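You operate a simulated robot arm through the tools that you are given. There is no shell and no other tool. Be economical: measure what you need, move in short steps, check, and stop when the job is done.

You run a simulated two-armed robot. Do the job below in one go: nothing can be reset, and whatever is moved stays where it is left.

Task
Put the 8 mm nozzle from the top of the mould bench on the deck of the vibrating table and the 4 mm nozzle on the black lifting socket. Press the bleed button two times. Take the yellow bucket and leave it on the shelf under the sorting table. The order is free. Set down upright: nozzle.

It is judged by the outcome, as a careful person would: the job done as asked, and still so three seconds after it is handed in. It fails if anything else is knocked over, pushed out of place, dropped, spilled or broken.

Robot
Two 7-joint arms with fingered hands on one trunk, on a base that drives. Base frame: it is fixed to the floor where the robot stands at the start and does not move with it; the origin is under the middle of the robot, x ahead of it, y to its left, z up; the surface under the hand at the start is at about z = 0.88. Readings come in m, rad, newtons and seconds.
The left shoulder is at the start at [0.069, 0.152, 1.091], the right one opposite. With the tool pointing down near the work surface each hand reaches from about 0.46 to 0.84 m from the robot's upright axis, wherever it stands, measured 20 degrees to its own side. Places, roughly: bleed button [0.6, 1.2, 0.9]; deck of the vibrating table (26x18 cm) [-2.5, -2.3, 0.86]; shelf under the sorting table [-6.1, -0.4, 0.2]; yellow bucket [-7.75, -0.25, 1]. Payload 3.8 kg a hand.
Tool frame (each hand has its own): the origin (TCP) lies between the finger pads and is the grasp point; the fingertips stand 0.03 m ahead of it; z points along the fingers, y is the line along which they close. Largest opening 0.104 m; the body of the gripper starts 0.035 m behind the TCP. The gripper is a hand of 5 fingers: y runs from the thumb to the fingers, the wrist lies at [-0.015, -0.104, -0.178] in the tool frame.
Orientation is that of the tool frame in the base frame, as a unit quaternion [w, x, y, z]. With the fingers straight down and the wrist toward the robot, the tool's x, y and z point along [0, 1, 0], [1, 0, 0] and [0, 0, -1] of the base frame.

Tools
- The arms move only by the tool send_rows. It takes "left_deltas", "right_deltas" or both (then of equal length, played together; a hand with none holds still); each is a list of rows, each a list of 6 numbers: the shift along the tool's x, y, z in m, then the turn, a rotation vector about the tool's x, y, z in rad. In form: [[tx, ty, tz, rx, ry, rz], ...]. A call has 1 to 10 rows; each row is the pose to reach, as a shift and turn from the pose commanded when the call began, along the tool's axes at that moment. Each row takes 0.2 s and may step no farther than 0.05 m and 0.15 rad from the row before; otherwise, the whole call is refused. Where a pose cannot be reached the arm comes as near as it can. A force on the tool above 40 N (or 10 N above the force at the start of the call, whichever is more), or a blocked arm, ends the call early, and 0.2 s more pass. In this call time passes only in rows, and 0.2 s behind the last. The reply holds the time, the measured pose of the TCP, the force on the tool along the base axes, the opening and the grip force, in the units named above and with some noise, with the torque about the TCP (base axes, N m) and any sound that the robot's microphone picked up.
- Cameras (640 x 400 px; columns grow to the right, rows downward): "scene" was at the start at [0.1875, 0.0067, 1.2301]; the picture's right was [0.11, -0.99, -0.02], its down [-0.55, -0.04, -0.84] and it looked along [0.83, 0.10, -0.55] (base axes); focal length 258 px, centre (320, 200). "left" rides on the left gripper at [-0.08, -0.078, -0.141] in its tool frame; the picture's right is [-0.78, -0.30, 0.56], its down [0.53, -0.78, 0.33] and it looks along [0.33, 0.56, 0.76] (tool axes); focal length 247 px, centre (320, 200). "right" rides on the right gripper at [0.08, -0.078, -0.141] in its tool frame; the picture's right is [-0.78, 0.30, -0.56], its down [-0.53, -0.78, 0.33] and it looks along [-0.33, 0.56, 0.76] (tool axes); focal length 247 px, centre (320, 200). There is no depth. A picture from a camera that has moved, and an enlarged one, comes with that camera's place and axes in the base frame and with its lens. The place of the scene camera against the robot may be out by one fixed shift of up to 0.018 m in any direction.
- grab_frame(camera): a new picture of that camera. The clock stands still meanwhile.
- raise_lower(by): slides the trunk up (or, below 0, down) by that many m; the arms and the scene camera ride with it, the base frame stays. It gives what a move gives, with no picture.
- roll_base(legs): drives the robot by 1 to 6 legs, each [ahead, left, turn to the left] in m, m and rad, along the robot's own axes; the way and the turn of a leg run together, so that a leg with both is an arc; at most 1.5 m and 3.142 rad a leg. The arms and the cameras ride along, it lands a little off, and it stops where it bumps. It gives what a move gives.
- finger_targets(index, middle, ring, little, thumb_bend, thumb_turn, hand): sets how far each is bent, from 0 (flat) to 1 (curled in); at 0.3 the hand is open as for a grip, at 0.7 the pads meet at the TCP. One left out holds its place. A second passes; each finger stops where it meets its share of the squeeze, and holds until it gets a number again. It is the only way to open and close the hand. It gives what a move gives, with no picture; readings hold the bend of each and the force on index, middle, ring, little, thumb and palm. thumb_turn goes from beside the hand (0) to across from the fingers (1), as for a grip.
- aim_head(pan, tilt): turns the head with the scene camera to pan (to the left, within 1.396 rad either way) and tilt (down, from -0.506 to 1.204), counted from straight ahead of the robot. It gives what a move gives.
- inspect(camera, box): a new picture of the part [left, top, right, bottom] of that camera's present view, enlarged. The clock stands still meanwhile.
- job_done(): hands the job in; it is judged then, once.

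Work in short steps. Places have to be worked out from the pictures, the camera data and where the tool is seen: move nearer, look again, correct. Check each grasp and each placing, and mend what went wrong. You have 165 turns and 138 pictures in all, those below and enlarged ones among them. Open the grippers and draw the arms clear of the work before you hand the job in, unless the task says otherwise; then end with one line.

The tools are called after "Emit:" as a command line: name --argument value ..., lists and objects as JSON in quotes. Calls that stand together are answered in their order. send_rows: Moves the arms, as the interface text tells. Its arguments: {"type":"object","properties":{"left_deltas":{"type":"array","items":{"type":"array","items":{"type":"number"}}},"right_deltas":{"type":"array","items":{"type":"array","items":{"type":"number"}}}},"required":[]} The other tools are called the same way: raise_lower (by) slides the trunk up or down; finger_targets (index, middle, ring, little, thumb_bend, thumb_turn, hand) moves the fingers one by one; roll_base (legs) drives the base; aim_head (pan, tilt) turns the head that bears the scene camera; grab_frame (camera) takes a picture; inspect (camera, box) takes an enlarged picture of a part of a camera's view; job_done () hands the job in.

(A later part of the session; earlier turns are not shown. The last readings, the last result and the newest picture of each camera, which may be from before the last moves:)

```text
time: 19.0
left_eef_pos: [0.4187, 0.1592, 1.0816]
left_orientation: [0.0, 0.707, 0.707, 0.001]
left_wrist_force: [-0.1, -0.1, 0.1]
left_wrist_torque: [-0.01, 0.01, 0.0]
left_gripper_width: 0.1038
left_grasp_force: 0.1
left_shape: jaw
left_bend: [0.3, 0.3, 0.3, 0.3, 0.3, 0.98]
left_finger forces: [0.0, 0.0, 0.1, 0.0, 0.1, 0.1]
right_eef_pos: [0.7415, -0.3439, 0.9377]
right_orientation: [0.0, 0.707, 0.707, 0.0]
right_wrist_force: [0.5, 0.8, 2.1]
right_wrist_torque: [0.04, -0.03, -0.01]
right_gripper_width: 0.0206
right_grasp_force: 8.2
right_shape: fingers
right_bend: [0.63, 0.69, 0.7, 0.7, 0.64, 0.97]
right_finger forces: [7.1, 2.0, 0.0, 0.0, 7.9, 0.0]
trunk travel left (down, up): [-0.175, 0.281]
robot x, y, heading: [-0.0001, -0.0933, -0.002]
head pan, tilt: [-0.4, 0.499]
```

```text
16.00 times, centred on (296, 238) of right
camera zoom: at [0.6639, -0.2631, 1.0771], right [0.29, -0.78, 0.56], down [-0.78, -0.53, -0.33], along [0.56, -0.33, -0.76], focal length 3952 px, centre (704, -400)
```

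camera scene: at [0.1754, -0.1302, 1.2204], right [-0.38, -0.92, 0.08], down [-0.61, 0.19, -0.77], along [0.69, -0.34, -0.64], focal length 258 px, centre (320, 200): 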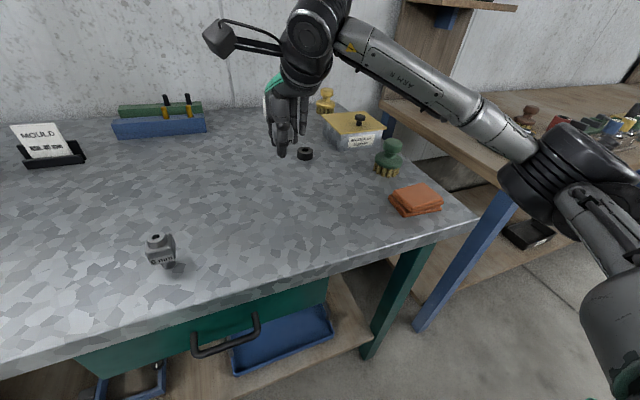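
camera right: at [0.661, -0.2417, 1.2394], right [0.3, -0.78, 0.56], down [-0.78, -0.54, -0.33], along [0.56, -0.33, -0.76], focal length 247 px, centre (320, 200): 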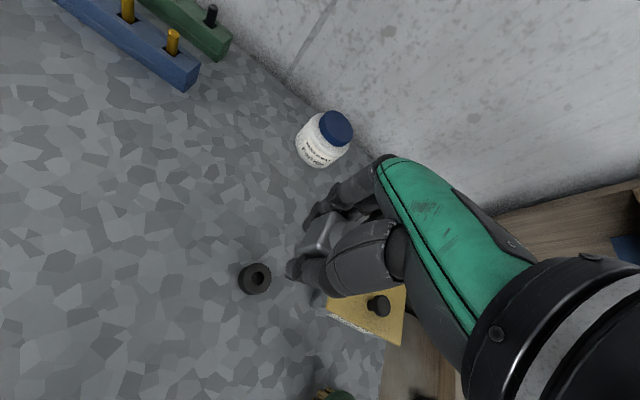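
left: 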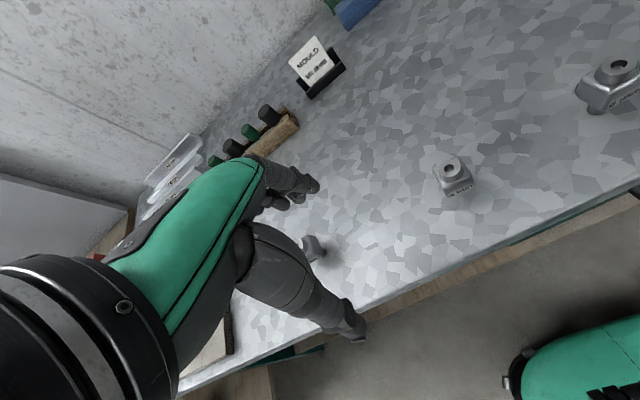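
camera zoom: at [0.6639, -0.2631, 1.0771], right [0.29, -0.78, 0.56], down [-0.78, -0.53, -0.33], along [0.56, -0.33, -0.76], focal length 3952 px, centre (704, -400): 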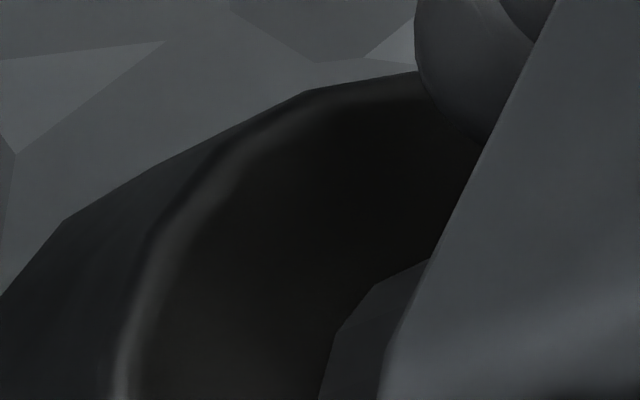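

Both views show empty hole on the near-right side, so the stem sits a bit too far +x and +y. I shift 1.2 mm in -x and -y and press lightly again.

Emit:
send_rows --right_deltas '[[-0.0012, -0.0012, -0.003, 0, 0, 0], [-0.0012, -0.0012, 0.0, 0, 0, 0], [-0.0012, -0.0012, 0.003, 0, 0, 0]]'

Emit:
inspect --camera "scene" --box '[300, 136, 316, 148]'

Emit:
inspect --camera "right" --box '[280, 225, 312, 250]'

```text
time: 19.8
left_eef_pos: [0.4163, 0.1599, 1.0822]
left_orientation: [0.001, 0.706, 0.708, 0.001]
left_wrist_force: [-0.4, 2.1, -0.8]
left_wrist_torque: [-0.02, -0.02, 0.0]
left_gripper_width: 0.1038
left_grasp_force: 0.0
left_shape: jaw
left_bend: [0.3, 0.3, 0.3, 0.3, 0.3, 0.98]
left_finger forces: [0.0, 0.0, 0.0, 0.0, 0.0, 0.0]
right_eef_pos: [0.7403, -0.3468, 0.9365]
right_orientation: [0.001, 0.707, 0.707, 0.002]
right_wrist_force: [1.6, 0.1, 10.6]
right_wrist_torque: [0.02, -0.08, -0.02]
right_gripper_width: 0.02
right_grasp_force: 9.0
right_shape: fingers
right_bend: [0.63, 0.69, 0.7, 0.7, 0.64, 0.97]
right_finger forces: [7.3, 2.2, 0.0, 0.0, 7.6, 0.0]
trunk travel left (down, up): [-0.175, 0.281]
robot x, y, heading: [-0.0022, -0.0908, -0.002]
head pan, tilt: [-0.4, 0.499]
```

```text
16.00 times, centred on (308, 142) of scene
camera zoom: at [0.1739, -0.1297, 1.2209], right [-0.38, -0.92, 0.08], down [-0.61, 0.19, -0.77], along [0.69, -0.34, -0.63], focal length 4122 px, centre (512, 1128)
```

zoom: 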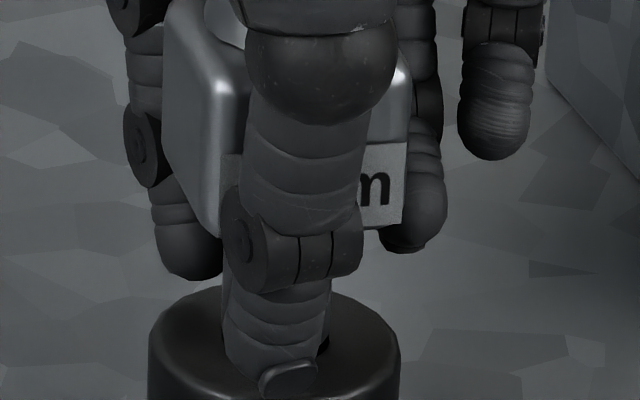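

```text
16.00 times, centred on (296, 238) of right
camera zoom: at [0.6619, -0.2646, 1.0759], right [0.29, -0.78, 0.56], down [-0.78, -0.53, -0.34], along [0.56, -0.33, -0.76], focal length 3952 px, centre (704, -400)
```

zoom: 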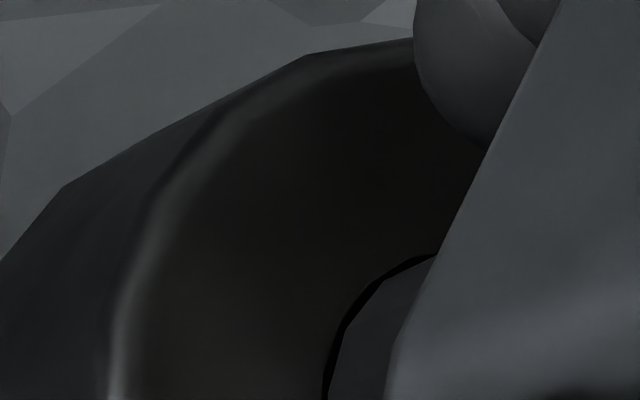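

The stem is now within half a millimetre of the hole (gap visible all along its far-left side) and a side force pushes it to +x. I make a tiny search while pressing lightly.

Emit:
send_rows --right_deltas '[[0, 0.0005, -0.001, 0, 0, 0], [0, 0.0008, 0.001, 0, 0, 0], [-0.0005, 0.0008, 0.001, 0, 0, 0], [-0.0005, 0.0003, 0.002, 0, 0, 0], [0.0003, 0.0003, 0.003, 0, 0, 0]]'

Emit:
inspect --camera "right" --box '[260, 228, 324, 288]'

Emit:
inspect --camera "scene" --box '[300, 136, 316, 148]'

```text
time: 21.0
left_eef_pos: [0.4173, 0.1596, 1.0815]
left_orientation: [0.001, 0.707, 0.707, 0.001]
left_wrist_force: [0.4, -0.5, 0.1]
left_wrist_torque: [-0.02, -0.01, -0.04]
left_gripper_width: 0.1035
left_grasp_force: 0.1
left_shape: jaw
left_bend: [0.3, 0.3, 0.3, 0.3, 0.3, 0.98]
left_finger forces: [0.0, 0.0, 0.0, 0.0, 0.0, 0.0]
right_eef_pos: [0.7398, -0.346, 0.9329]
right_orientation: [0.001, 0.707, 0.707, 0.001]
right_wrist_force: [-0.3, -1.5, 13.3]
right_wrist_torque: [0.07, -0.11, 0.01]
right_gripper_width: 0.0182
right_grasp_force: 10.8
right_shape: fingers
right_bend: [0.63, 0.69, 0.7, 0.7, 0.65, 0.97]
right_finger forces: [11.0, 2.1, 0.0, 0.0, 8.4, 0.1]
trunk travel left (down, up): [-0.175, 0.281]
robot x, y, heading: [-0.0013, -0.0918, 0.001]
head pan, tilt: [-0.4, 0.499]
```

```text
6.67 times, centred on (292, 258) of right
camera zoom: at [0.6621, -0.2648, 1.0725], right [0.29, -0.78, 0.56], down [-0.78, -0.53, -0.34], along [0.56, -0.33, -0.76], focal length 1646 px, centre (507, -187)
```

zoom: 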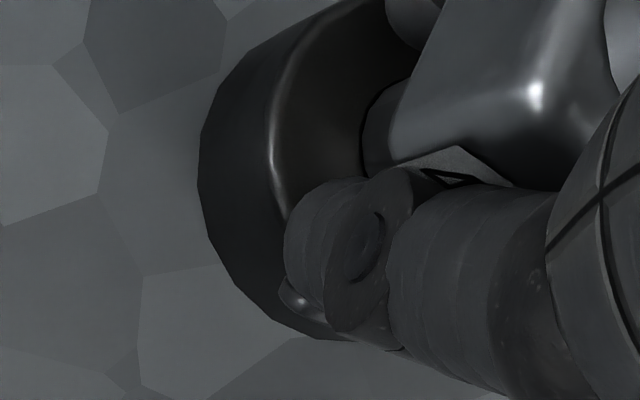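

```text
16.00 times, centred on (308, 142) of scene
camera zoom: at [0.1735, -0.1297, 1.2209], right [-0.38, -0.92, 0.08], down [-0.61, 0.19, -0.77], along [0.69, -0.34, -0.63], focal length 4122 px, centre (512, 1128)
```

zoom: 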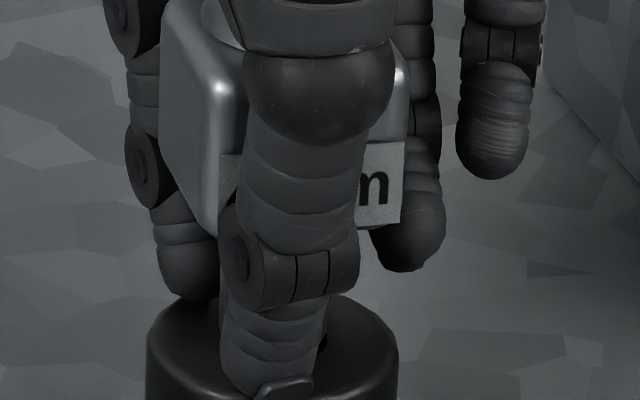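

The load now comes from the index fingertip resting on the rim (force acts far-left of the TCP). The stem is centred over the hole, so I lift 1.5 mm and slacken the fingers slightly, keeping them as a cage, to let it drop in.

Emit:
send_rows --right_deltas '[[0, 0, -0.004, 0, 0, 0]]'

Emit:
inspect --camera "right" --box '[280, 225, 312, 250]'

Emit:
inspect --camera "scene" --box '[300, 136, 316, 148]'

```text
time: 21.4
left_eef_pos: [0.4179, 0.1599, 1.0822]
left_orientation: [0.0, 0.708, 0.707, 0.0]
left_wrist_force: [0.1, -0.3, 0.0]
left_wrist_torque: [0.01, -0.03, -0.01]
left_gripper_width: 0.1039
left_grasp_force: 0.0
left_shape: jaw
left_bend: [0.3, 0.3, 0.3, 0.3, 0.3, 0.98]
left_finger forces: [0.0, 0.0, 0.0, 0.1, 0.0, 0.1]
right_eef_pos: [0.7393, -0.3452, 0.932]
right_orientation: [0.0, 0.708, 0.707, -0.002]
right_wrist_force: [-0.8, -0.7, 4.5]
right_wrist_torque: [-0.05, -0.05, -0.02]
right_gripper_width: 0.0184
right_grasp_force: 8.5
right_shape: fingers
right_bend: [0.63, 0.69, 0.7, 0.7, 0.65, 0.97]
right_finger forces: [6.6, 2.0, 0.0, 0.0, 8.5, 0.0]
trunk travel left (down, up): [-0.175, 0.281]
robot x, y, heading: [-0.0052, -0.0914, 0.001]
head pan, tilt: [-0.4, 0.499]
```

```text
16.00 times, centred on (296, 238) of right
camera zoom: at [0.6631, -0.2646, 1.0732], right [0.3, -0.78, 0.56], down [-0.78, -0.53, -0.33], along [0.55, -0.34, -0.76], focal length 3952 px, centre (704, -400)
```

zoom: 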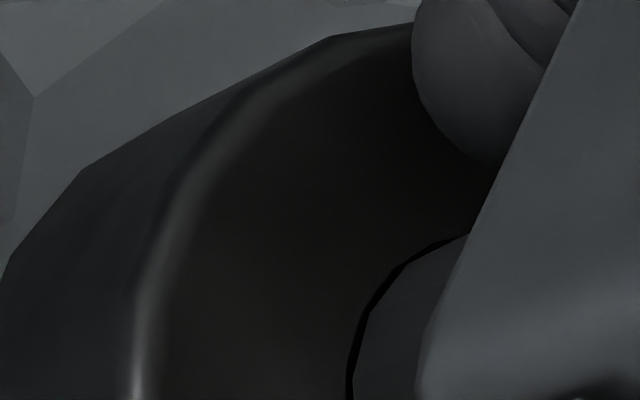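

```text
16.00 times, centred on (308, 142) of scene
camera zoom: at [0.1748, -0.13, 1.2203], right [-0.38, -0.92, 0.08], down [-0.61, 0.19, -0.77], along [0.69, -0.34, -0.63], focal length 4122 px, centre (512, 1128)
```

zoom: 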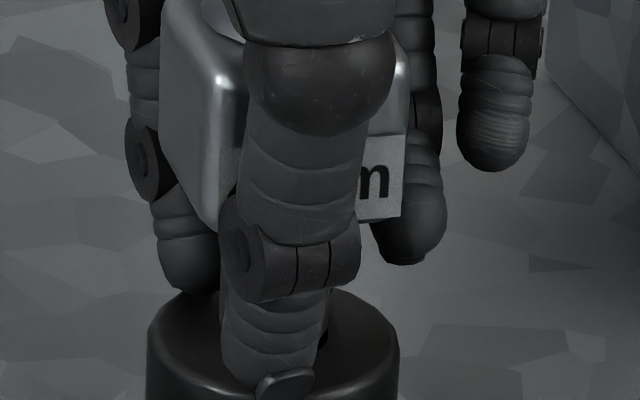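

The stem outline follows the hole edge with a thin gap. I slacken the fingers a little.

Emit:
finger_targets --hand "right" --index 0.59 --middle 0.62 --ring 0.62 --little 0.62 --thumb_bend 0.61

Emit:
inspect --camera "right" --box '[260, 218, 324, 278]'

Emit:
inspect --camera "scene" --box '[285, 120, 325, 165]'

```text
time: 22.4
left_eef_pos: [0.418, 0.1592, 1.0815]
left_orientation: [0.001, 0.707, 0.707, 0.0]
left_wrist_force: [0.5, 0.6, -0.3]
left_wrist_torque: [-0.04, 0.02, 0.04]
left_gripper_width: 0.1038
left_grasp_force: 0.0
left_shape: jaw
left_bend: [0.3, 0.3, 0.3, 0.3, 0.3, 0.98]
left_finger forces: [0.1, 0.0, 0.1, 0.0, 0.0, 0.1]
right_eef_pos: [0.741, -0.3453, 0.9325]
right_orientation: [0.0, 0.707, 0.707, 0.001]
right_wrist_force: [-0.4, -0.2, 0.5]
right_wrist_torque: [0.03, -0.02, -0.01]
right_gripper_width: 0.0264
right_grasp_force: 0.1
right_shape: fingers
right_bend: [0.59, 0.62, 0.62, 0.62, 0.61, 0.97]
right_finger forces: [0.1, 0.3, 0.1, 0.1, 0.3, 0.0]
trunk travel left (down, up): [-0.175, 0.281]
robot x, y, heading: [-0.0014, -0.09, 0.0]
head pan, tilt: [-0.4, 0.499]
```

```text
6.67 times, centred on (292, 248) of right
camera zoom: at [0.6638, -0.2647, 1.0738], right [0.3, -0.78, 0.56], down [-0.78, -0.53, -0.33], along [0.56, -0.33, -0.76], focal length 1646 px, centre (507, -120)
```

zoom: 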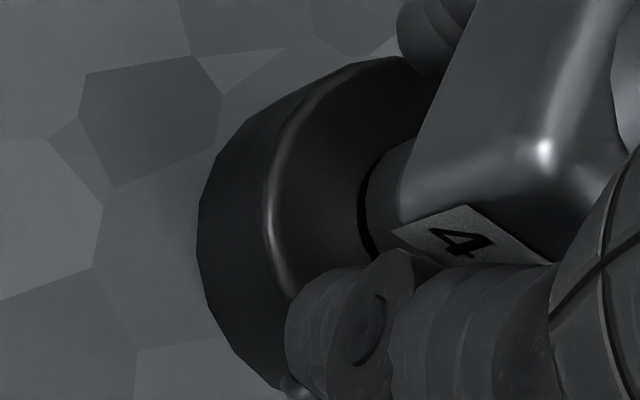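

```text
8.89 times, centred on (305, 142) of scene
camera zoom: at [0.1755, -0.1302, 1.2203], right [-0.38, -0.92, 0.08], down [-0.61, 0.19, -0.77], along [0.69, -0.34, -0.64], focal length 2290 px, centre (453, 711)
```

zoom: 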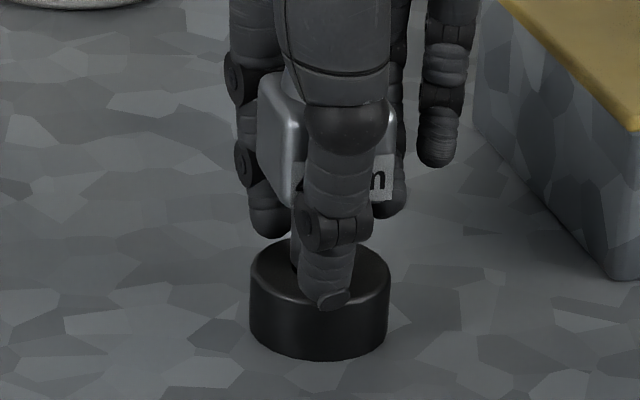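

The stem's left edge now lines up with the hole's left edge. I open a little further.

Emit:
finger_targets --hand "right" --index 0.56 --middle 0.58 --ring 0.58 --little 0.58 --thumb_bend 0.57

Emit:
inspect --camera "right" --box '[260, 218, 324, 278]'

Emit:
inspect --camera "scene" --box '[285, 120, 325, 165]'

```text
time: 23.4
left_eef_pos: [0.4181, 0.1593, 1.0817]
left_orientation: [0.0, 0.707, 0.707, 0.001]
left_wrist_force: [0.2, 0.3, -1.1]
left_wrist_torque: [0.0, 0.01, 0.02]
left_gripper_width: 0.1036
left_grasp_force: 0.0
left_shape: jaw
left_bend: [0.3, 0.3, 0.3, 0.3, 0.3, 0.98]
left_finger forces: [0.0, 0.1, 0.1, 0.0, 0.1, 0.1]
right_eef_pos: [0.7418, -0.3471, 0.9332]
right_orientation: [0.001, 0.707, 0.707, 0.0]
right_wrist_force: [-0.5, 0.5, -0.2]
right_wrist_torque: [-0.01, -0.02, -0.01]
right_gripper_width: 0.036
right_grasp_force: 0.1
right_shape: fingers
right_bend: [0.56, 0.57, 0.57, 0.57, 0.56, 0.97]
right_finger forces: [0.0, 0.1, 0.1, 0.1, 0.1, 0.0]
trunk travel left (down, up): [-0.175, 0.281]
robot x, y, heading: [-0.004, -0.0917, 0.003]
head pan, tilt: [-0.4, 0.499]
```

```text
6.67 times, centred on (292, 248) of right
camera zoom: at [0.6639, -0.2648, 1.074], right [0.3, -0.78, 0.56], down [-0.78, -0.53, -0.33], along [0.56, -0.33, -0.76], focal length 1646 px, centre (507, -120)
```

zoom: 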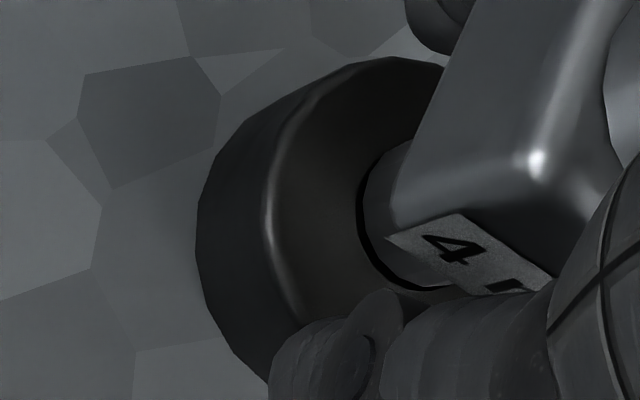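

```text
8.89 times, centred on (305, 142) of scene
camera zoom: at [0.1756, -0.1302, 1.2204], right [-0.38, -0.92, 0.08], down [-0.61, 0.19, -0.77], along [0.69, -0.34, -0.64], focal length 2290 px, centre (453, 711)
```

zoom: 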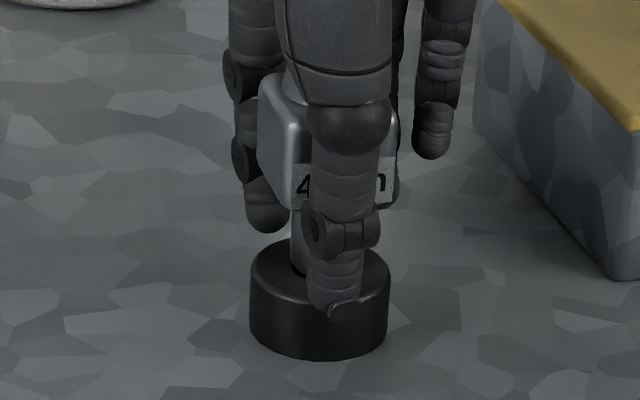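

The stem stands inside the socket's recess, gap visible around it, and the nozzle is upright without finger load. I open the hand fully.

Emit:
finger_targets --hand "right" --index 0.42 --middle 0.42 --ring 0.42 --little 0.42 --thumb_bend 0.3

Emit:
grab_frame --camera "right"

Emit:
inspect --camera "scene" --box '[285, 110, 335, 165]'

```text
time: 24.4
left_eef_pos: [0.4192, 0.1597, 1.0814]
left_orientation: [0.0, 0.707, 0.707, 0.0]
left_wrist_force: [0.1, 0.4, 0.3]
left_wrist_torque: [-0.03, 0.01, -0.03]
left_gripper_width: 0.1036
left_grasp_force: 0.1
left_shape: jaw
left_bend: [0.3, 0.3, 0.3, 0.3, 0.3, 0.98]
left_finger forces: [0.0, 0.1, 0.1, 0.1, 0.0, 0.0]
right_eef_pos: [0.7411, -0.3454, 0.9342]
right_orientation: [0.0, 0.708, 0.707, 0.0]
right_wrist_force: [-0.5, 0.1, -0.6]
right_wrist_torque: [0.03, -0.04, -0.02]
right_gripper_width: 0.0876
right_grasp_force: 0.0
right_shape: fingers
right_bend: [0.42, 0.42, 0.42, 0.42, 0.3, 0.97]
right_finger forces: [0.0, 0.0, 0.0, 0.1, 0.0, 0.0]
trunk travel left (down, up): [-0.175, 0.281]
robot x, y, heading: [-0.0009, -0.0953, 0.003]
head pan, tilt: [-0.4, 0.499]
```

```text
91 pictures are left
camera right: at [0.6638, -0.2647, 1.074], right [0.3, -0.78, 0.56], down [-0.78, -0.53, -0.33], along [0.56, -0.33, -0.76], focal length 247 px, centre (320, 200)
```

right: 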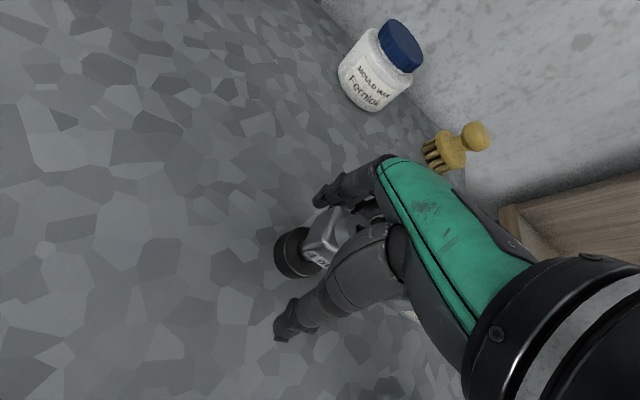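

```text
7.27 times, centred on (310, 138) of scene
camera zoom: at [0.1756, -0.1302, 1.2204], right [-0.38, -0.92, 0.08], down [-0.61, 0.19, -0.77], along [0.69, -0.34, -0.64], focal length 1874 px, centre (393, 654)
```

zoom: 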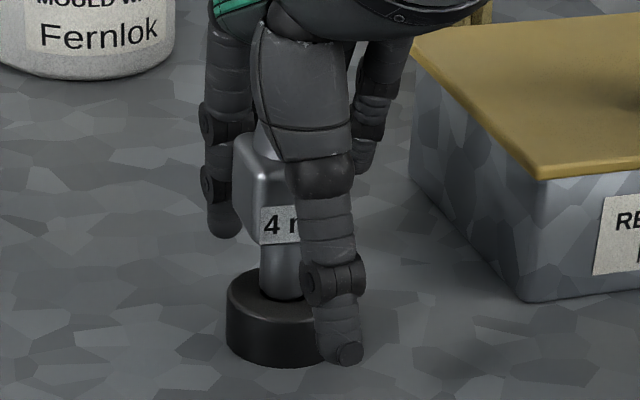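

The nozzle stands on its own in the socket. I raise the right hand straight up, clear of it.

Emit:
send_rows --right_deltas '[[0, 0, -0.03, 0, 0, 0], [0, 0, -0.07, 0, 0, 0], [0, 0, -0.11, 0, 0, 0], [0, 0, -0.15, 0, 0, 0]]'

Emit:
inspect --camera "scene" --box '[270, 100, 340, 170]'

```text
time: 25.4
left_eef_pos: [0.4187, 0.1605, 1.082]
left_orientation: [0.0, 0.707, 0.707, 0.0]
left_wrist_force: [-0.6, 0.5, -0.5]
left_wrist_torque: [0.0, 0.0, -0.02]
left_gripper_width: 0.1036
left_grasp_force: 0.1
left_shape: jaw
left_bend: [0.3, 0.3, 0.3, 0.3, 0.3, 0.98]
left_finger forces: [0.0, 0.1, 0.0, 0.0, 0.0, 0.0]
right_eef_pos: [0.739, -0.3476, 1.0846]
right_orientation: [-0.001, 0.707, 0.707, 0.0]
right_wrist_force: [-0.3, -0.1, -0.5]
right_wrist_torque: [0.01, 0.02, -0.01]
right_gripper_width: 0.0879
right_grasp_force: 0.0
right_shape: fingers
right_bend: [0.42, 0.42, 0.42, 0.42, 0.3, 0.97]
right_finger forces: [0.0, 0.0, 0.0, 0.0, 0.1, 0.0]
trunk travel left (down, up): [-0.175, 0.281]
robot x, y, heading: [-0.0003, -0.0915, -0.005]
head pan, tilt: [-0.4, 0.499]
```

```text
5.71 times, centred on (305, 135) of scene
camera zoom: at [0.1749, -0.1294, 1.2205], right [-0.38, -0.92, 0.08], down [-0.61, 0.19, -0.77], along [0.69, -0.34, -0.63], focal length 1472 px, centre (406, 571)
```

zoom: 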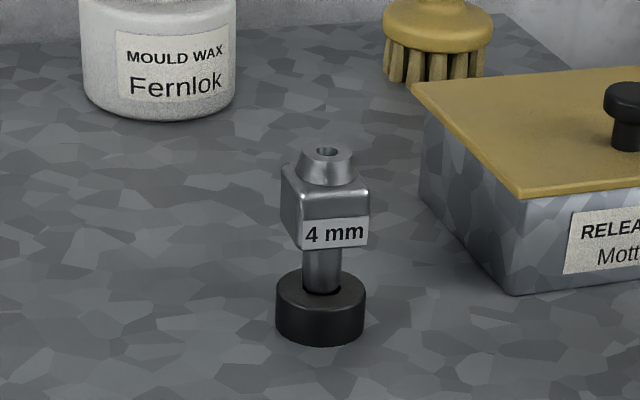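

The 4 mm nozzle stands upright in the socket. I draw the right arm back and lift both hands, then drive left so the right hand can take the 8 mm nozzle.

Emit:
send_rows --right_deltas '[[0.02, -0.04, -0.01, 0, 0, 0], [0.04, -0.08, -0.02, 0, 0, 0], [0.06, -0.12, -0.03, 0, 0, 0], [0.07, -0.16, -0.04, 0, 0, 0]]' --left_deltas '[[0, 0, -0.02, 0, 0, 0], [0, 0, -0.04, 0, 0, 0], [0, 0, -0.06, 0, 0, 0], [0, 0, -0.08, 0, 0, 0]]'

Emit:
finger_targets --hand "right" --index 0.3 --middle 0.3 --ring 0.3 --little 0.3 --thumb_bend 0.3

Emit:
roll_base --legs '[[-0.1, 0, 0], [0, 0.62, 0], [0.03, 0, 0]]'

Emit:
aim_head --pan 0.5 --tilt 0.5

Emit:
grab_frame --camera "scene"

Emit:
grab_frame --camera "right"

```text
time: 26.4
left_eef_pos: [0.4173, 0.1587, 1.1613]
left_orientation: [0.001, 0.707, 0.708, 0.001]
left_wrist_force: [-1.4, -1.2, -0.4]
left_wrist_torque: [0.03, -0.01, -0.02]
left_gripper_width: 0.1038
left_grasp_force: 0.0
left_shape: jaw
left_bend: [0.3, 0.3, 0.3, 0.3, 0.3, 0.98]
left_finger forces: [0.1, 0.0, 0.1, 0.1, 0.1, 0.1]
right_eef_pos: [0.5777, -0.2782, 1.1223]
right_orientation: [0.0, 0.708, 0.706, 0.0]
right_wrist_force: [-0.2, 0.2, -0.5]
right_wrist_torque: [0.01, -0.01, 0.03]
right_gripper_width: 0.0877
right_grasp_force: 0.0
right_shape: fingers
right_bend: [0.42, 0.42, 0.42, 0.42, 0.3, 0.97]
right_finger forces: [0.1, 0.0, 0.1, 0.0, 0.0, 0.0]
trunk travel left (down, up): [-0.175, 0.281]
robot x, y, heading: [-0.0003, -0.0928, 0.002]
head pan, tilt: [-0.4, 0.499]
```

```text
time: 27.4
left_eef_pos: [0.4178, 0.1583, 1.161]
left_orientation: [0.0, 0.707, 0.707, 0.001]
left_wrist_force: [-0.2, 0.2, 1.0]
left_wrist_torque: [-0.02, -0.01, 0.03]
left_gripper_width: 0.1036
left_grasp_force: 0.1
left_shape: jaw
left_bend: [0.3, 0.3, 0.3, 0.3, 0.3, 0.98]
left_finger forces: [0.1, 0.0, 0.0, 0.0, 0.1, 0.0]
right_eef_pos: [0.5794, -0.2767, 1.1218]
right_orientation: [-0.001, 0.707, 0.707, 0.0]
right_wrist_force: [-0.8, 0.1, -0.1]
right_wrist_torque: [0.04, -0.02, -0.02]
right_gripper_width: 0.1029
right_grasp_force: 0.0
right_shape: fingers
right_bend: [0.3, 0.3, 0.3, 0.3, 0.3, 0.97]
right_finger forces: [0.0, 0.0, 0.1, 0.0, 0.0, 0.0]
trunk travel left (down, up): [-0.175, 0.281]
robot x, y, heading: [-0.0023, -0.0922, -0.002]
head pan, tilt: [-0.4, 0.499]
```

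```text
time: 32.0
left_eef_pos: [0.3468, 0.7737, 1.1629]
left_orientation: [0.002, 0.708, 0.707, 0.001]
left_wrist_force: [0.2, 0.0, -0.1]
left_wrist_torque: [0.03, -0.05, -0.01]
left_gripper_width: 0.1037
left_grasp_force: 0.0
left_shape: jaw
left_bend: [0.3, 0.3, 0.3, 0.3, 0.3, 0.98]
left_finger forces: [0.0, 0.0, 0.0, 0.0, 0.0, 0.1]
right_eef_pos: [0.5068, 0.3387, 1.1232]
right_orientation: [0.001, 0.708, 0.706, 0.001]
right_wrist_force: [0.2, 0.6, 0.1]
right_wrist_torque: [-0.02, -0.02, 0.0]
right_gripper_width: 0.1031
right_grasp_force: 0.0
right_shape: fingers
right_bend: [0.3, 0.3, 0.3, 0.3, 0.3, 0.97]
right_finger forces: [0.1, 0.1, 0.1, 0.1, 0.0, 0.0]
trunk travel left (down, up): [-0.175, 0.281]
robot x, y, heading: [-0.069, 0.5261, 0.0]
head pan, tilt: [-0.4, 0.499]
```

```text
time: 33.2
left_eef_pos: [0.3494, 0.7748, 1.1626]
left_orientation: [0.0, 0.708, 0.706, -0.001]
left_wrist_force: [-0.1, 0.7, 0.3]
left_wrist_torque: [0.0, 0.0, -0.01]
left_gripper_width: 0.1037
left_grasp_force: 0.0
left_shape: jaw
left_bend: [0.3, 0.3, 0.3, 0.3, 0.3, 0.98]
left_finger forces: [0.0, 0.1, 0.0, 0.0, 0.0, 0.0]
right_eef_pos: [0.511, 0.3389, 1.1207]
right_orientation: [0.0, 0.708, 0.706, 0.0]
right_wrist_force: [-0.5, -1.0, -0.2]
right_wrist_torque: [-0.02, 0.03, 0.02]
right_gripper_width: 0.1028
right_grasp_force: 0.1
right_shape: fingers
right_bend: [0.3, 0.3, 0.3, 0.3, 0.3, 0.97]
right_finger forces: [0.1, 0.1, 0.0, 0.0, 0.0, 0.0]
trunk travel left (down, up): [-0.175, 0.281]
robot x, y, heading: [-0.0716, 0.5256, 0.0]
head pan, tilt: [0.499, 0.499]
```

```text
88 pictures are left
camera scene: at [0.1024, 0.5652, 1.2211], right [0.47, -0.88, -0.1], down [-0.59, -0.23, -0.77], along [0.66, 0.42, -0.63], focal length 258 px, centre (320, 200)
```

scene: 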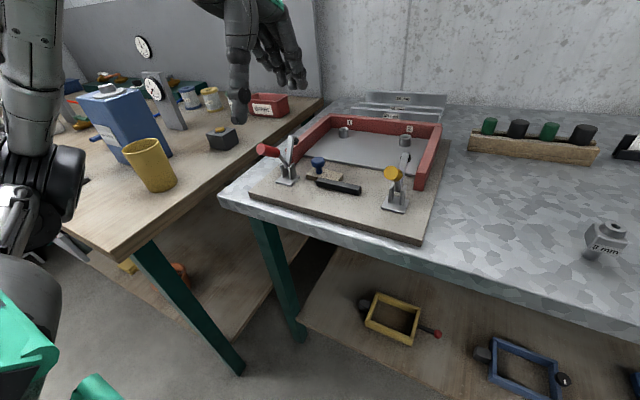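

```text
87 pictures are left
camera right: at [0.4333, 0.4206, 1.2621], right [0.29, -0.78, 0.56], down [-0.78, -0.53, -0.33], along [0.56, -0.34, -0.76], focal length 247 px, centre (320, 200)
```

right: 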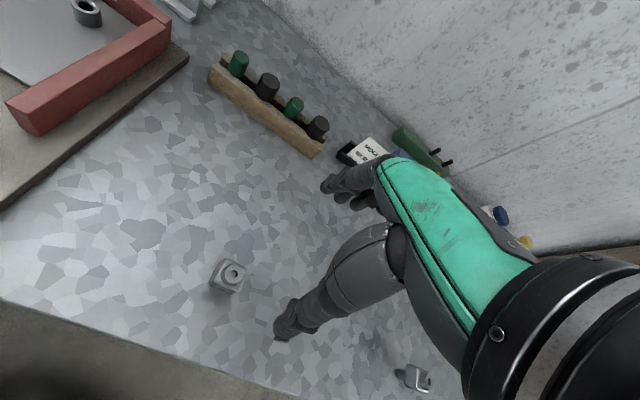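

The 8 mm nozzle sits at about [0.501, 0.358]; the small grey box at about [0.63, 1.24] should be the bleed button. I check the nozzle's turn and the button up close.

Emit:
inspect --camera "right" --box '[192, 243, 272, 303]'

Emit:
inspect --camera "scene" --box '[180, 90, 340, 190]'

```text
6.67 times, centred on (232, 273) of right
camera zoom: at [0.4333, 0.4206, 1.2621], right [0.29, -0.78, 0.56], down [-0.78, -0.53, -0.33], along [0.56, -0.34, -0.76], focal length 1646 px, centre (907, -287)
```

zoom: 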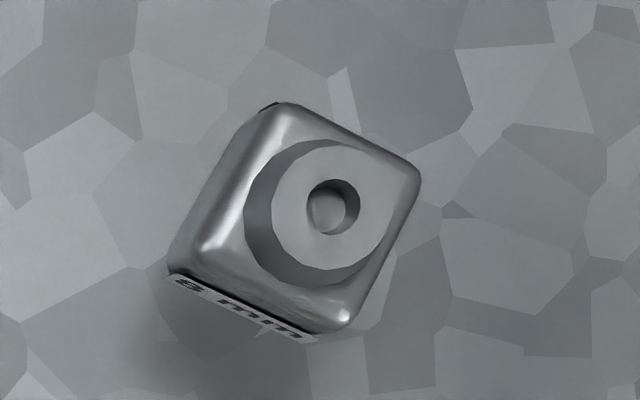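

```text
4.00 times, centred on (260, 140) of scene
camera zoom: at [0.1024, 0.5652, 1.2211], right [0.47, -0.88, -0.1], down [-0.59, -0.23, -0.77], along [0.66, 0.42, -0.63], focal length 1031 px, centre (560, 440)
```

zoom: 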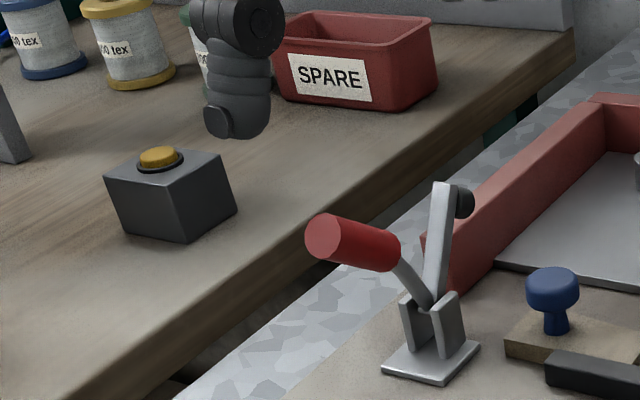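

Nozzle top centre about [0.500, 0.355], faces nearly along the axes. I go down over it with the right hand and close.

Emit:
send_rows --right_deltas '[[0.0165, -0.0105, 0.03, 0, 0, 0], [0.0165, -0.0105, 0.075, 0, 0, 0], [0.0165, -0.0105, 0.12, 0, 0, 0], [0.0165, -0.0105, 0.165, 0, 0, 0], [0.0165, -0.0105, 0.198, 0, 0, 0]]'

Emit:
grab_frame --camera "right"

```text
time: 34.5
left_eef_pos: [0.3502, 0.7754, 1.1626]
left_orientation: [0.0, 0.708, 0.706, 0.0]
left_wrist_force: [-0.1, -0.4, 0.2]
left_wrist_torque: [-0.01, -0.01, 0.02]
left_gripper_width: 0.1035
left_grasp_force: 0.1
left_shape: jaw
left_bend: [0.3, 0.3, 0.3, 0.3, 0.3, 0.98]
left_finger forces: [0.0, 0.0, 0.1, 0.1, 0.1, 0.1]
right_eef_pos: [0.4997, 0.3548, 0.9232]
right_orientation: [0.0, 0.708, 0.706, 0.001]
right_wrist_force: [0.6, 0.2, -0.3]
right_wrist_torque: [0.04, 0.01, 0.0]
right_gripper_width: 0.1029
right_grasp_force: 0.1
right_shape: fingers
right_bend: [0.3, 0.3, 0.3, 0.3, 0.3, 0.97]
right_finger forces: [0.0, 0.1, 0.0, 0.0, 0.0, 0.1]
trunk travel left (down, up): [-0.175, 0.281]
robot x, y, heading: [-0.069, 0.5259, 0.0]
head pan, tilt: [0.499, 0.499]
```

```text
84 pictures are left
camera right: at [0.4225, 0.4368, 1.0637], right [0.29, -0.78, 0.56], down [-0.78, -0.53, -0.33], along [0.56, -0.33, -0.76], focal length 247 px, centre (320, 200)
```

right: 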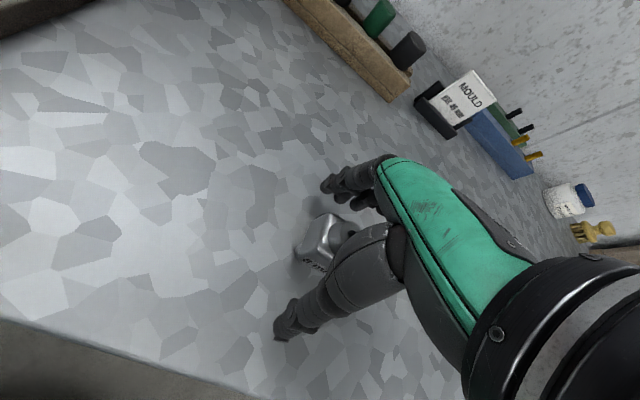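

Well centred between thumb and fingers; I close and lift.

Emit:
finger_targets --hand "right" --index 0.7 --middle 0.7 --ring 0.7 --little 0.7 --thumb_bend 0.7

Emit:
send_rows --right_deltas '[[0, 0, -0.04, 0, 0, 0], [0, 0, -0.09, 0, 0, 0], [0, 0, -0.14, 0, 0, 0], [0, 0, -0.19, 0, 0, 0]]'

Emit:
inspect --camera "right" --box '[240, 160, 400, 310]'

```text
time: 35.5
left_eef_pos: [0.3496, 0.7749, 1.1606]
left_orientation: [0.0, 0.708, 0.706, -0.001]
left_wrist_force: [0.2, -0.4, -0.4]
left_wrist_torque: [-0.01, -0.01, 0.04]
left_gripper_width: 0.1039
left_grasp_force: 0.0
left_shape: jaw
left_bend: [0.3, 0.3, 0.3, 0.3, 0.3, 0.98]
left_finger forces: [0.0, 0.0, 0.1, 0.0, 0.0, 0.1]
right_eef_pos: [0.4992, 0.3559, 0.9236]
right_orientation: [-0.001, 0.708, 0.706, 0.0]
right_wrist_force: [-1.2, 0.1, 0.6]
right_wrist_torque: [0.0, 0.03, 0.01]
right_gripper_width: 0.0244
right_grasp_force: 9.7
right_shape: fingers
right_bend: [0.62, 0.67, 0.7, 0.7, 0.61, 0.96]
right_finger forces: [6.3, 3.0, 0.0, 0.1, 10.1, 0.0]
trunk travel left (down, up): [-0.175, 0.281]
robot x, y, heading: [-0.0756, 0.5267, -0.002]
head pan, tilt: [0.499, 0.499]
```

```text
time: 36.5
left_eef_pos: [0.3482, 0.7764, 1.1616]
left_orientation: [0.001, 0.708, 0.706, 0.001]
left_wrist_force: [0.6, 0.3, -0.8]
left_wrist_torque: [-0.03, -0.03, 0.02]
left_gripper_width: 0.1036
left_grasp_force: 0.1
left_shape: jaw
left_bend: [0.3, 0.3, 0.3, 0.3, 0.3, 0.98]
left_finger forces: [0.1, 0.0, 0.0, 0.1, 0.0, 0.0]
right_eef_pos: [0.4973, 0.3587, 1.1146]
right_orientation: [0.0, 0.708, 0.706, 0.0]
right_wrist_force: [-0.8, 0.4, -0.2]
right_wrist_torque: [-0.01, 0.02, 0.0]
right_gripper_width: 0.0245
right_grasp_force: 9.5
right_shape: fingers
right_bend: [0.62, 0.67, 0.7, 0.7, 0.61, 0.96]
right_finger forces: [6.3, 2.9, 0.0, 0.1, 9.9, 0.0]
trunk travel left (down, up): [-0.175, 0.281]
robot x, y, heading: [-0.0723, 0.5261, 0.002]
head pan, tilt: [0.499, 0.499]
```

```text
2.67 times, centred on (320, 235) of right
camera zoom: at [0.4215, 0.4391, 1.2553], right [0.29, -0.78, 0.56], down [-0.78, -0.53, -0.33], along [0.55, -0.34, -0.76], focal length 659 px, centre (320, 107)
```

zoom: 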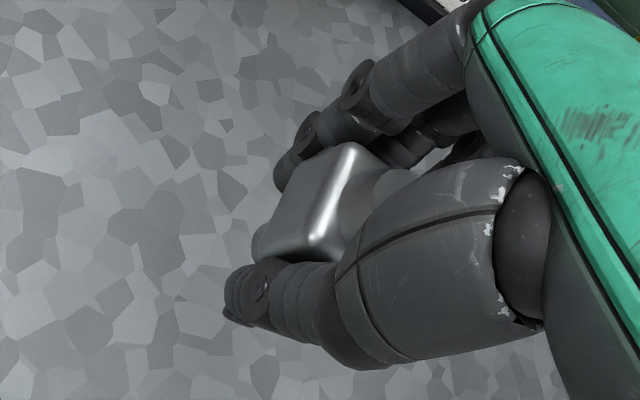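

The 8 mm nozzle is held in the right hand. I shape the left hand for pressing (index as pointer, others curled), raise it a bit, and drive left toward the button.

Emit:
finger_targets --hand "left" --index 0.6 --middle 1.0 --ring 1.0 --little 1.0 --thumb_bend 0.1 --thumb_turn 0.0

Emit:
send_rows --left_deltas '[[0, 0.0, -0.03, 0, 0, 0], [0, 0.0, -0.05, 0, 0, 0]]'

Emit:
roll_base --legs '[[-0.04, 0, 0], [0, 0.42, 0]]'

Emit:
grab_frame --camera "left"

Emit:
grab_frame --camera "scene"

```text
time: 37.5
left_eef_pos: [0.3492, 0.7753, 1.1616]
left_orientation: [0.001, 0.707, 0.707, 0.0]
left_wrist_force: [0.7, 0.4, 1.4]
left_wrist_torque: [0.02, 0.01, -0.01]
left_gripper_width: 0.1374
left_grasp_force: 0.1
left_shape: fingers
left_bend: [0.6, 1.0, 1.0, 1.0, 0.1, 0.0]
left_finger forces: [0.1, 0.1, 0.0, 0.0, 0.0, 0.1]
right_eef_pos: [0.4995, 0.3578, 1.1144]
right_orientation: [0.0, 0.708, 0.706, 0.0]
right_wrist_force: [1.0, 0.7, -1.7]
right_wrist_torque: [0.01, -0.02, 0.01]
right_gripper_width: 0.0243
right_grasp_force: 9.3
right_shape: fingers
right_bend: [0.62, 0.67, 0.7, 0.7, 0.61, 0.96]
right_finger forces: [6.4, 3.0, 0.0, 0.0, 9.9, 0.0]
trunk travel left (down, up): [-0.175, 0.281]
robot x, y, heading: [-0.0719, 0.5223, 0.002]
head pan, tilt: [0.499, 0.499]
```

```text
time: 38.0
left_eef_pos: [0.3496, 0.7739, 1.2115]
left_orientation: [0.0, 0.708, 0.706, 0.0]
left_wrist_force: [0.6, -1.3, -0.1]
left_wrist_torque: [-0.03, -0.01, -0.03]
left_gripper_width: 0.1375
left_grasp_force: 0.1
left_shape: fingers
left_bend: [0.6, 1.0, 1.0, 1.0, 0.1, 0.0]
left_finger forces: [0.1, 0.1, 0.0, 0.0, 0.0, 0.0]
right_eef_pos: [0.4992, 0.3575, 1.1156]
right_orientation: [0.001, 0.709, 0.705, 0.0]
right_wrist_force: [-0.1, -0.7, -1.1]
right_wrist_torque: [-0.05, 0.02, 0.03]
right_gripper_width: 0.0243
right_grasp_force: 9.4
right_shape: fingers
right_bend: [0.62, 0.67, 0.7, 0.7, 0.61, 0.96]
right_finger forces: [6.3, 3.0, 0.0, 0.1, 9.9, 0.0]
trunk travel left (down, up): [-0.175, 0.281]
robot x, y, heading: [-0.0694, 0.5234, -0.007]
head pan, tilt: [0.499, 0.499]
```

```text
time: 41.1
left_eef_pos: [0.3111, 1.1912, 1.2128]
left_orientation: [-0.001, 0.709, 0.705, -0.001]
left_wrist_force: [0.1, -0.3, 0.1]
left_wrist_torque: [-0.02, -0.03, -0.01]
left_gripper_width: 0.1375
left_grasp_force: 0.0
left_shape: fingers
left_bend: [0.6, 1.0, 1.0, 1.0, 0.1, 0.0]
left_finger forces: [0.0, 0.0, 0.0, 0.0, 0.0, 0.0]
right_eef_pos: [0.4611, 0.7729, 1.114]
right_orientation: [0.0, 0.708, 0.706, -0.001]
right_wrist_force: [0.4, -0.2, -1.0]
right_wrist_torque: [0.01, 0.01, -0.02]
right_gripper_width: 0.0243
right_grasp_force: 9.7
right_shape: fingers
right_bend: [0.62, 0.67, 0.7, 0.7, 0.61, 0.96]
right_finger forces: [6.6, 2.9, 0.1, 0.1, 9.9, 0.1]
trunk travel left (down, up): [-0.175, 0.281]
robot x, y, heading: [-0.1097, 0.9412, -0.001]
head pan, tilt: [0.499, 0.499]
```

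```text
82 pictures are left
camera left: at [0.2335, 1.1106, 1.3529], right [-0.3, -0.77, -0.56], down [-0.78, 0.54, -0.33], along [0.56, 0.33, -0.76], focal length 247 px, centre (320, 200)
```

left: 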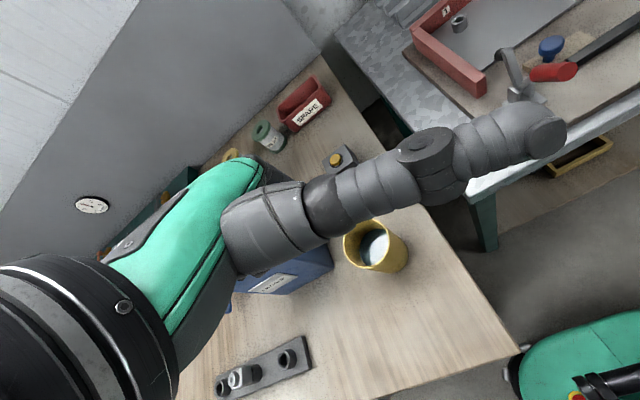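

```text
81 pictures are left
camera scene: at [0.0635, 0.9823, 1.2212], right [0.47, -0.88, -0.1], down [-0.59, -0.23, -0.77], along [0.66, 0.42, -0.63], focal length 258 px, centre (320, 200)
```

scene: 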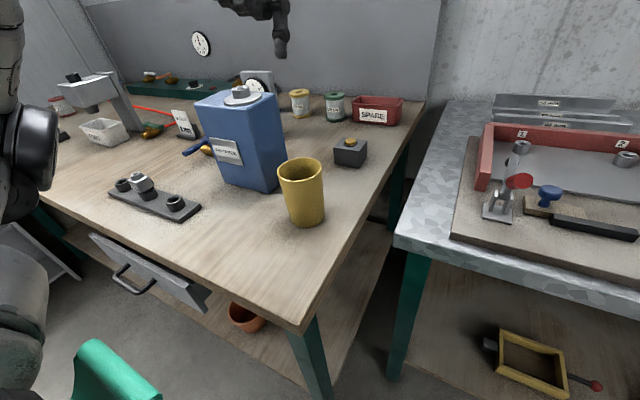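

The scene shows the button box behind a filled yellow mug, so I must pass high over it. I raise the trunk a little, make the left hand an index-thumb pinch, and move over the button at height.

Emit:
raise_lower --by 0.08

Emit:
finger_targets --hand "left" --index 0.7 --middle 1.0 --ring 1.0 --little 1.0 --thumb_bend 0.7 --thumb_turn 1.0

Emit:
send_rows --left_deltas '[[0.005, 0.045, 0, 0, 0, 0], [0.01, 0.09, 0, 0, 0, 0], [0.015, 0.135, 0, 0, 0, 0], [0.02, 0.18, 0.01, 0, 0, 0], [0.022, 0.225, 0.03, 0, 0, 0], [0.024, 0.265, 0.06, 0, 0, 0], [0.024, 0.29, 0.1, 0, 0, 0]]'

Emit:
grab_frame --camera "left"

Emit:
grab_frame --camera "scene"

```text
time: 42.3
left_eef_pos: [0.3105, 1.191, 1.2912]
left_orientation: [0.0, 0.708, 0.706, 0.0]
left_wrist_force: [-0.2, -0.5, -0.3]
left_wrist_torque: [-0.02, 0.0, -0.02]
left_gripper_width: 0.1374
left_grasp_force: 0.1
left_shape: fingers
left_bend: [0.6, 1.0, 1.0, 1.0, 0.1, 0.0]
left_finger forces: [0.0, 0.0, 0.1, 0.0, 0.0, 0.0]
right_eef_pos: [0.4608, 0.7738, 1.1932]
right_orientation: [-0.002, 0.708, 0.706, -0.002]
right_wrist_force: [0.2, -1.1, -0.9]
right_wrist_torque: [0.0, -0.02, 0.02]
right_gripper_width: 0.0242
right_grasp_force: 9.8
right_shape: fingers
right_bend: [0.62, 0.67, 0.7, 0.7, 0.61, 0.96]
right_finger forces: [6.6, 2.8, 0.0, 0.0, 9.8, 0.0]
trunk travel left (down, up): [-0.255, 0.201]
robot x, y, heading: [-0.1074, 0.9423, -0.005]
head pan, tilt: [0.499, 0.499]
```

```text
time: 43.3
left_eef_pos: [0.3102, 1.1919, 1.2917]
left_orientation: [0.001, 0.708, 0.706, 0.001]
left_wrist_force: [0.2, -0.3, 0.5]
left_wrist_torque: [0.03, 0.05, 0.01]
left_gripper_width: 0.0013
left_grasp_force: 0.1
left_shape: fingers
left_bend: [0.7, 1.0, 1.0, 1.0, 0.7, 1.0]
left_finger forces: [0.0, 0.1, 0.0, 0.1, 0.0, 0.0]
right_eef_pos: [0.4608, 0.7742, 1.1935]
right_orientation: [0.0, 0.708, 0.706, 0.0]
right_wrist_force: [-0.9, 0.3, -1.7]
right_wrist_torque: [-0.03, 0.0, -0.01]
right_gripper_width: 0.0241
right_grasp_force: 9.5
right_shape: fingers
right_bend: [0.62, 0.67, 0.7, 0.7, 0.61, 0.96]
right_finger forces: [6.5, 2.7, 0.0, 0.0, 9.8, 0.1]
trunk travel left (down, up): [-0.255, 0.201]
robot x, y, heading: [-0.112, 0.9444, -0.005]
head pan, tilt: [0.499, 0.499]
```

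```text
time: 44.9
left_eef_pos: [0.603, 1.2139, 1.1904]
left_orientation: [0.0, 0.708, 0.706, -0.001]
left_wrist_force: [0.5, -0.1, 0.3]
left_wrist_torque: [-0.03, -0.03, 0.0]
left_gripper_width: 0.0015
left_grasp_force: 0.1
left_shape: fingers
left_bend: [0.7, 1.0, 1.0, 1.0, 0.7, 1.0]
left_finger forces: [0.1, 0.0, 0.0, 0.0, 0.1, 0.0]
right_eef_pos: [0.4617, 0.7742, 1.1938]
right_orientation: [0.0, 0.708, 0.706, -0.001]
right_wrist_force: [-0.4, 0.1, -1.5]
right_wrist_torque: [0.05, 0.01, -0.02]
right_gripper_width: 0.0242
right_grasp_force: 9.2
right_shape: fingers
right_bend: [0.62, 0.67, 0.7, 0.7, 0.61, 0.96]
right_finger forces: [6.5, 2.9, 0.0, 0.1, 9.9, 0.0]
trunk travel left (down, up): [-0.255, 0.201]
robot x, y, heading: [-0.1072, 0.9449, -0.003]
head pan, tilt: [0.499, 0.499]
```

```text
80 pictures are left
camera left: at [0.525, 1.1324, 1.3315], right [-0.3, -0.77, -0.56], down [-0.78, 0.54, -0.33], along [0.56, 0.33, -0.76], focal length 247 px, centre (320, 200)
```

left: 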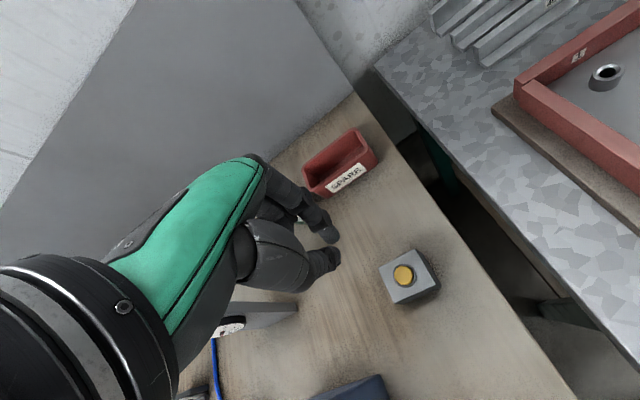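

```text
79 pictures are left
camera scene: at [0.022, 0.9826, 1.3182], right [0.47, -0.88, -0.05], down [-0.51, -0.23, -0.83], along [0.72, 0.42, -0.56], focal length 258 px, centre (320, 200)
```

scene: 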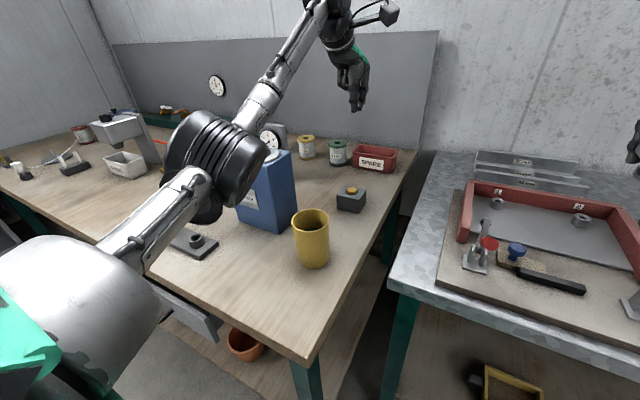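

Triangulated button top: [0.611, 1.218, 0.939]; the pinch tip is at the tool axis, 3 cm ahead of the TCP. I go down to about 1.5 cm above it and check.

Emit:
send_rows --left_deltas '[[0.004, 0.008, 0.04, 0, 0, 0], [0.004, 0.008, 0.08, 0, 0, 0], [0.004, 0.008, 0.12, 0, 0, 0], [0.004, 0.008, 0.16, 0, 0, 0], [0.004, 0.008, 0.2, 0, 0, 0]]'

Emit:
grab_frame --camera "left"

Emit:
grab_frame --camera "scene"

```text
time: 46.1
left_eef_pos: [0.6081, 1.2171, 0.99]
left_orientation: [0.001, 0.708, 0.706, 0.001]
left_wrist_force: [0.1, 0.3, 0.6]
left_wrist_torque: [0.0, 0.0, -0.01]
left_gripper_width: 0.0016
left_grasp_force: 0.0
left_shape: fingers
left_bend: [0.7, 1.0, 1.0, 1.0, 0.7, 1.0]
left_finger forces: [0.1, 0.0, 0.1, 0.1, 0.0, 0.0]
right_eef_pos: [0.4606, 0.774, 1.1936]
right_orientation: [0.0, 0.709, 0.706, 0.0]
right_wrist_force: [0.1, 0.1, -0.6]
right_wrist_torque: [-0.02, 0.03, 0.04]
right_gripper_width: 0.0243
right_grasp_force: 9.5
right_shape: fingers
right_bend: [0.62, 0.67, 0.7, 0.7, 0.61, 0.96]
right_finger forces: [6.5, 2.9, 0.0, 0.1, 9.8, 0.1]
trunk travel left (down, up): [-0.255, 0.201]
robot x, y, heading: [-0.1099, 0.9442, -0.004]
head pan, tilt: [0.499, 0.499]
```

```text
78 pictures are left
camera left: at [0.5317, 1.1374, 1.132], right [-0.3, -0.77, -0.56], down [-0.77, 0.54, -0.33], along [0.56, 0.33, -0.76], focal length 247 px, centre (320, 200)
```

left: 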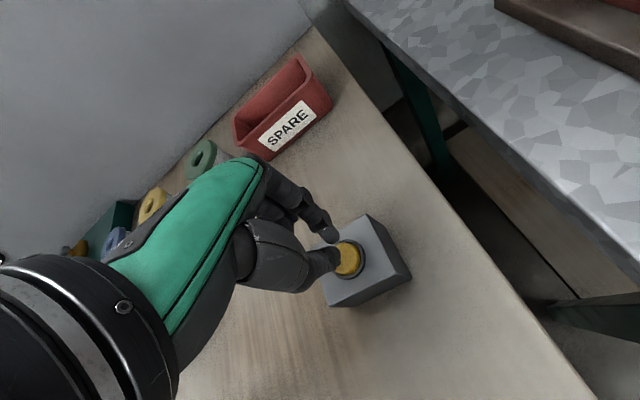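

```text
77 pictures are left
camera scene: at [0.0214, 0.9827, 1.3183], right [0.47, -0.88, -0.05], down [-0.51, -0.23, -0.83], along [0.72, 0.42, -0.56], focal length 258 px, centre (320, 200)
```

scene: 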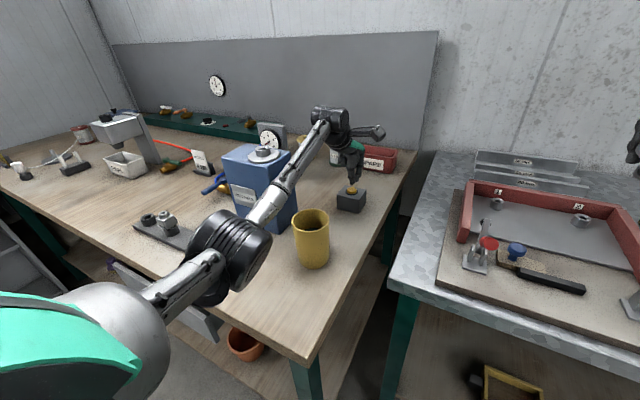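

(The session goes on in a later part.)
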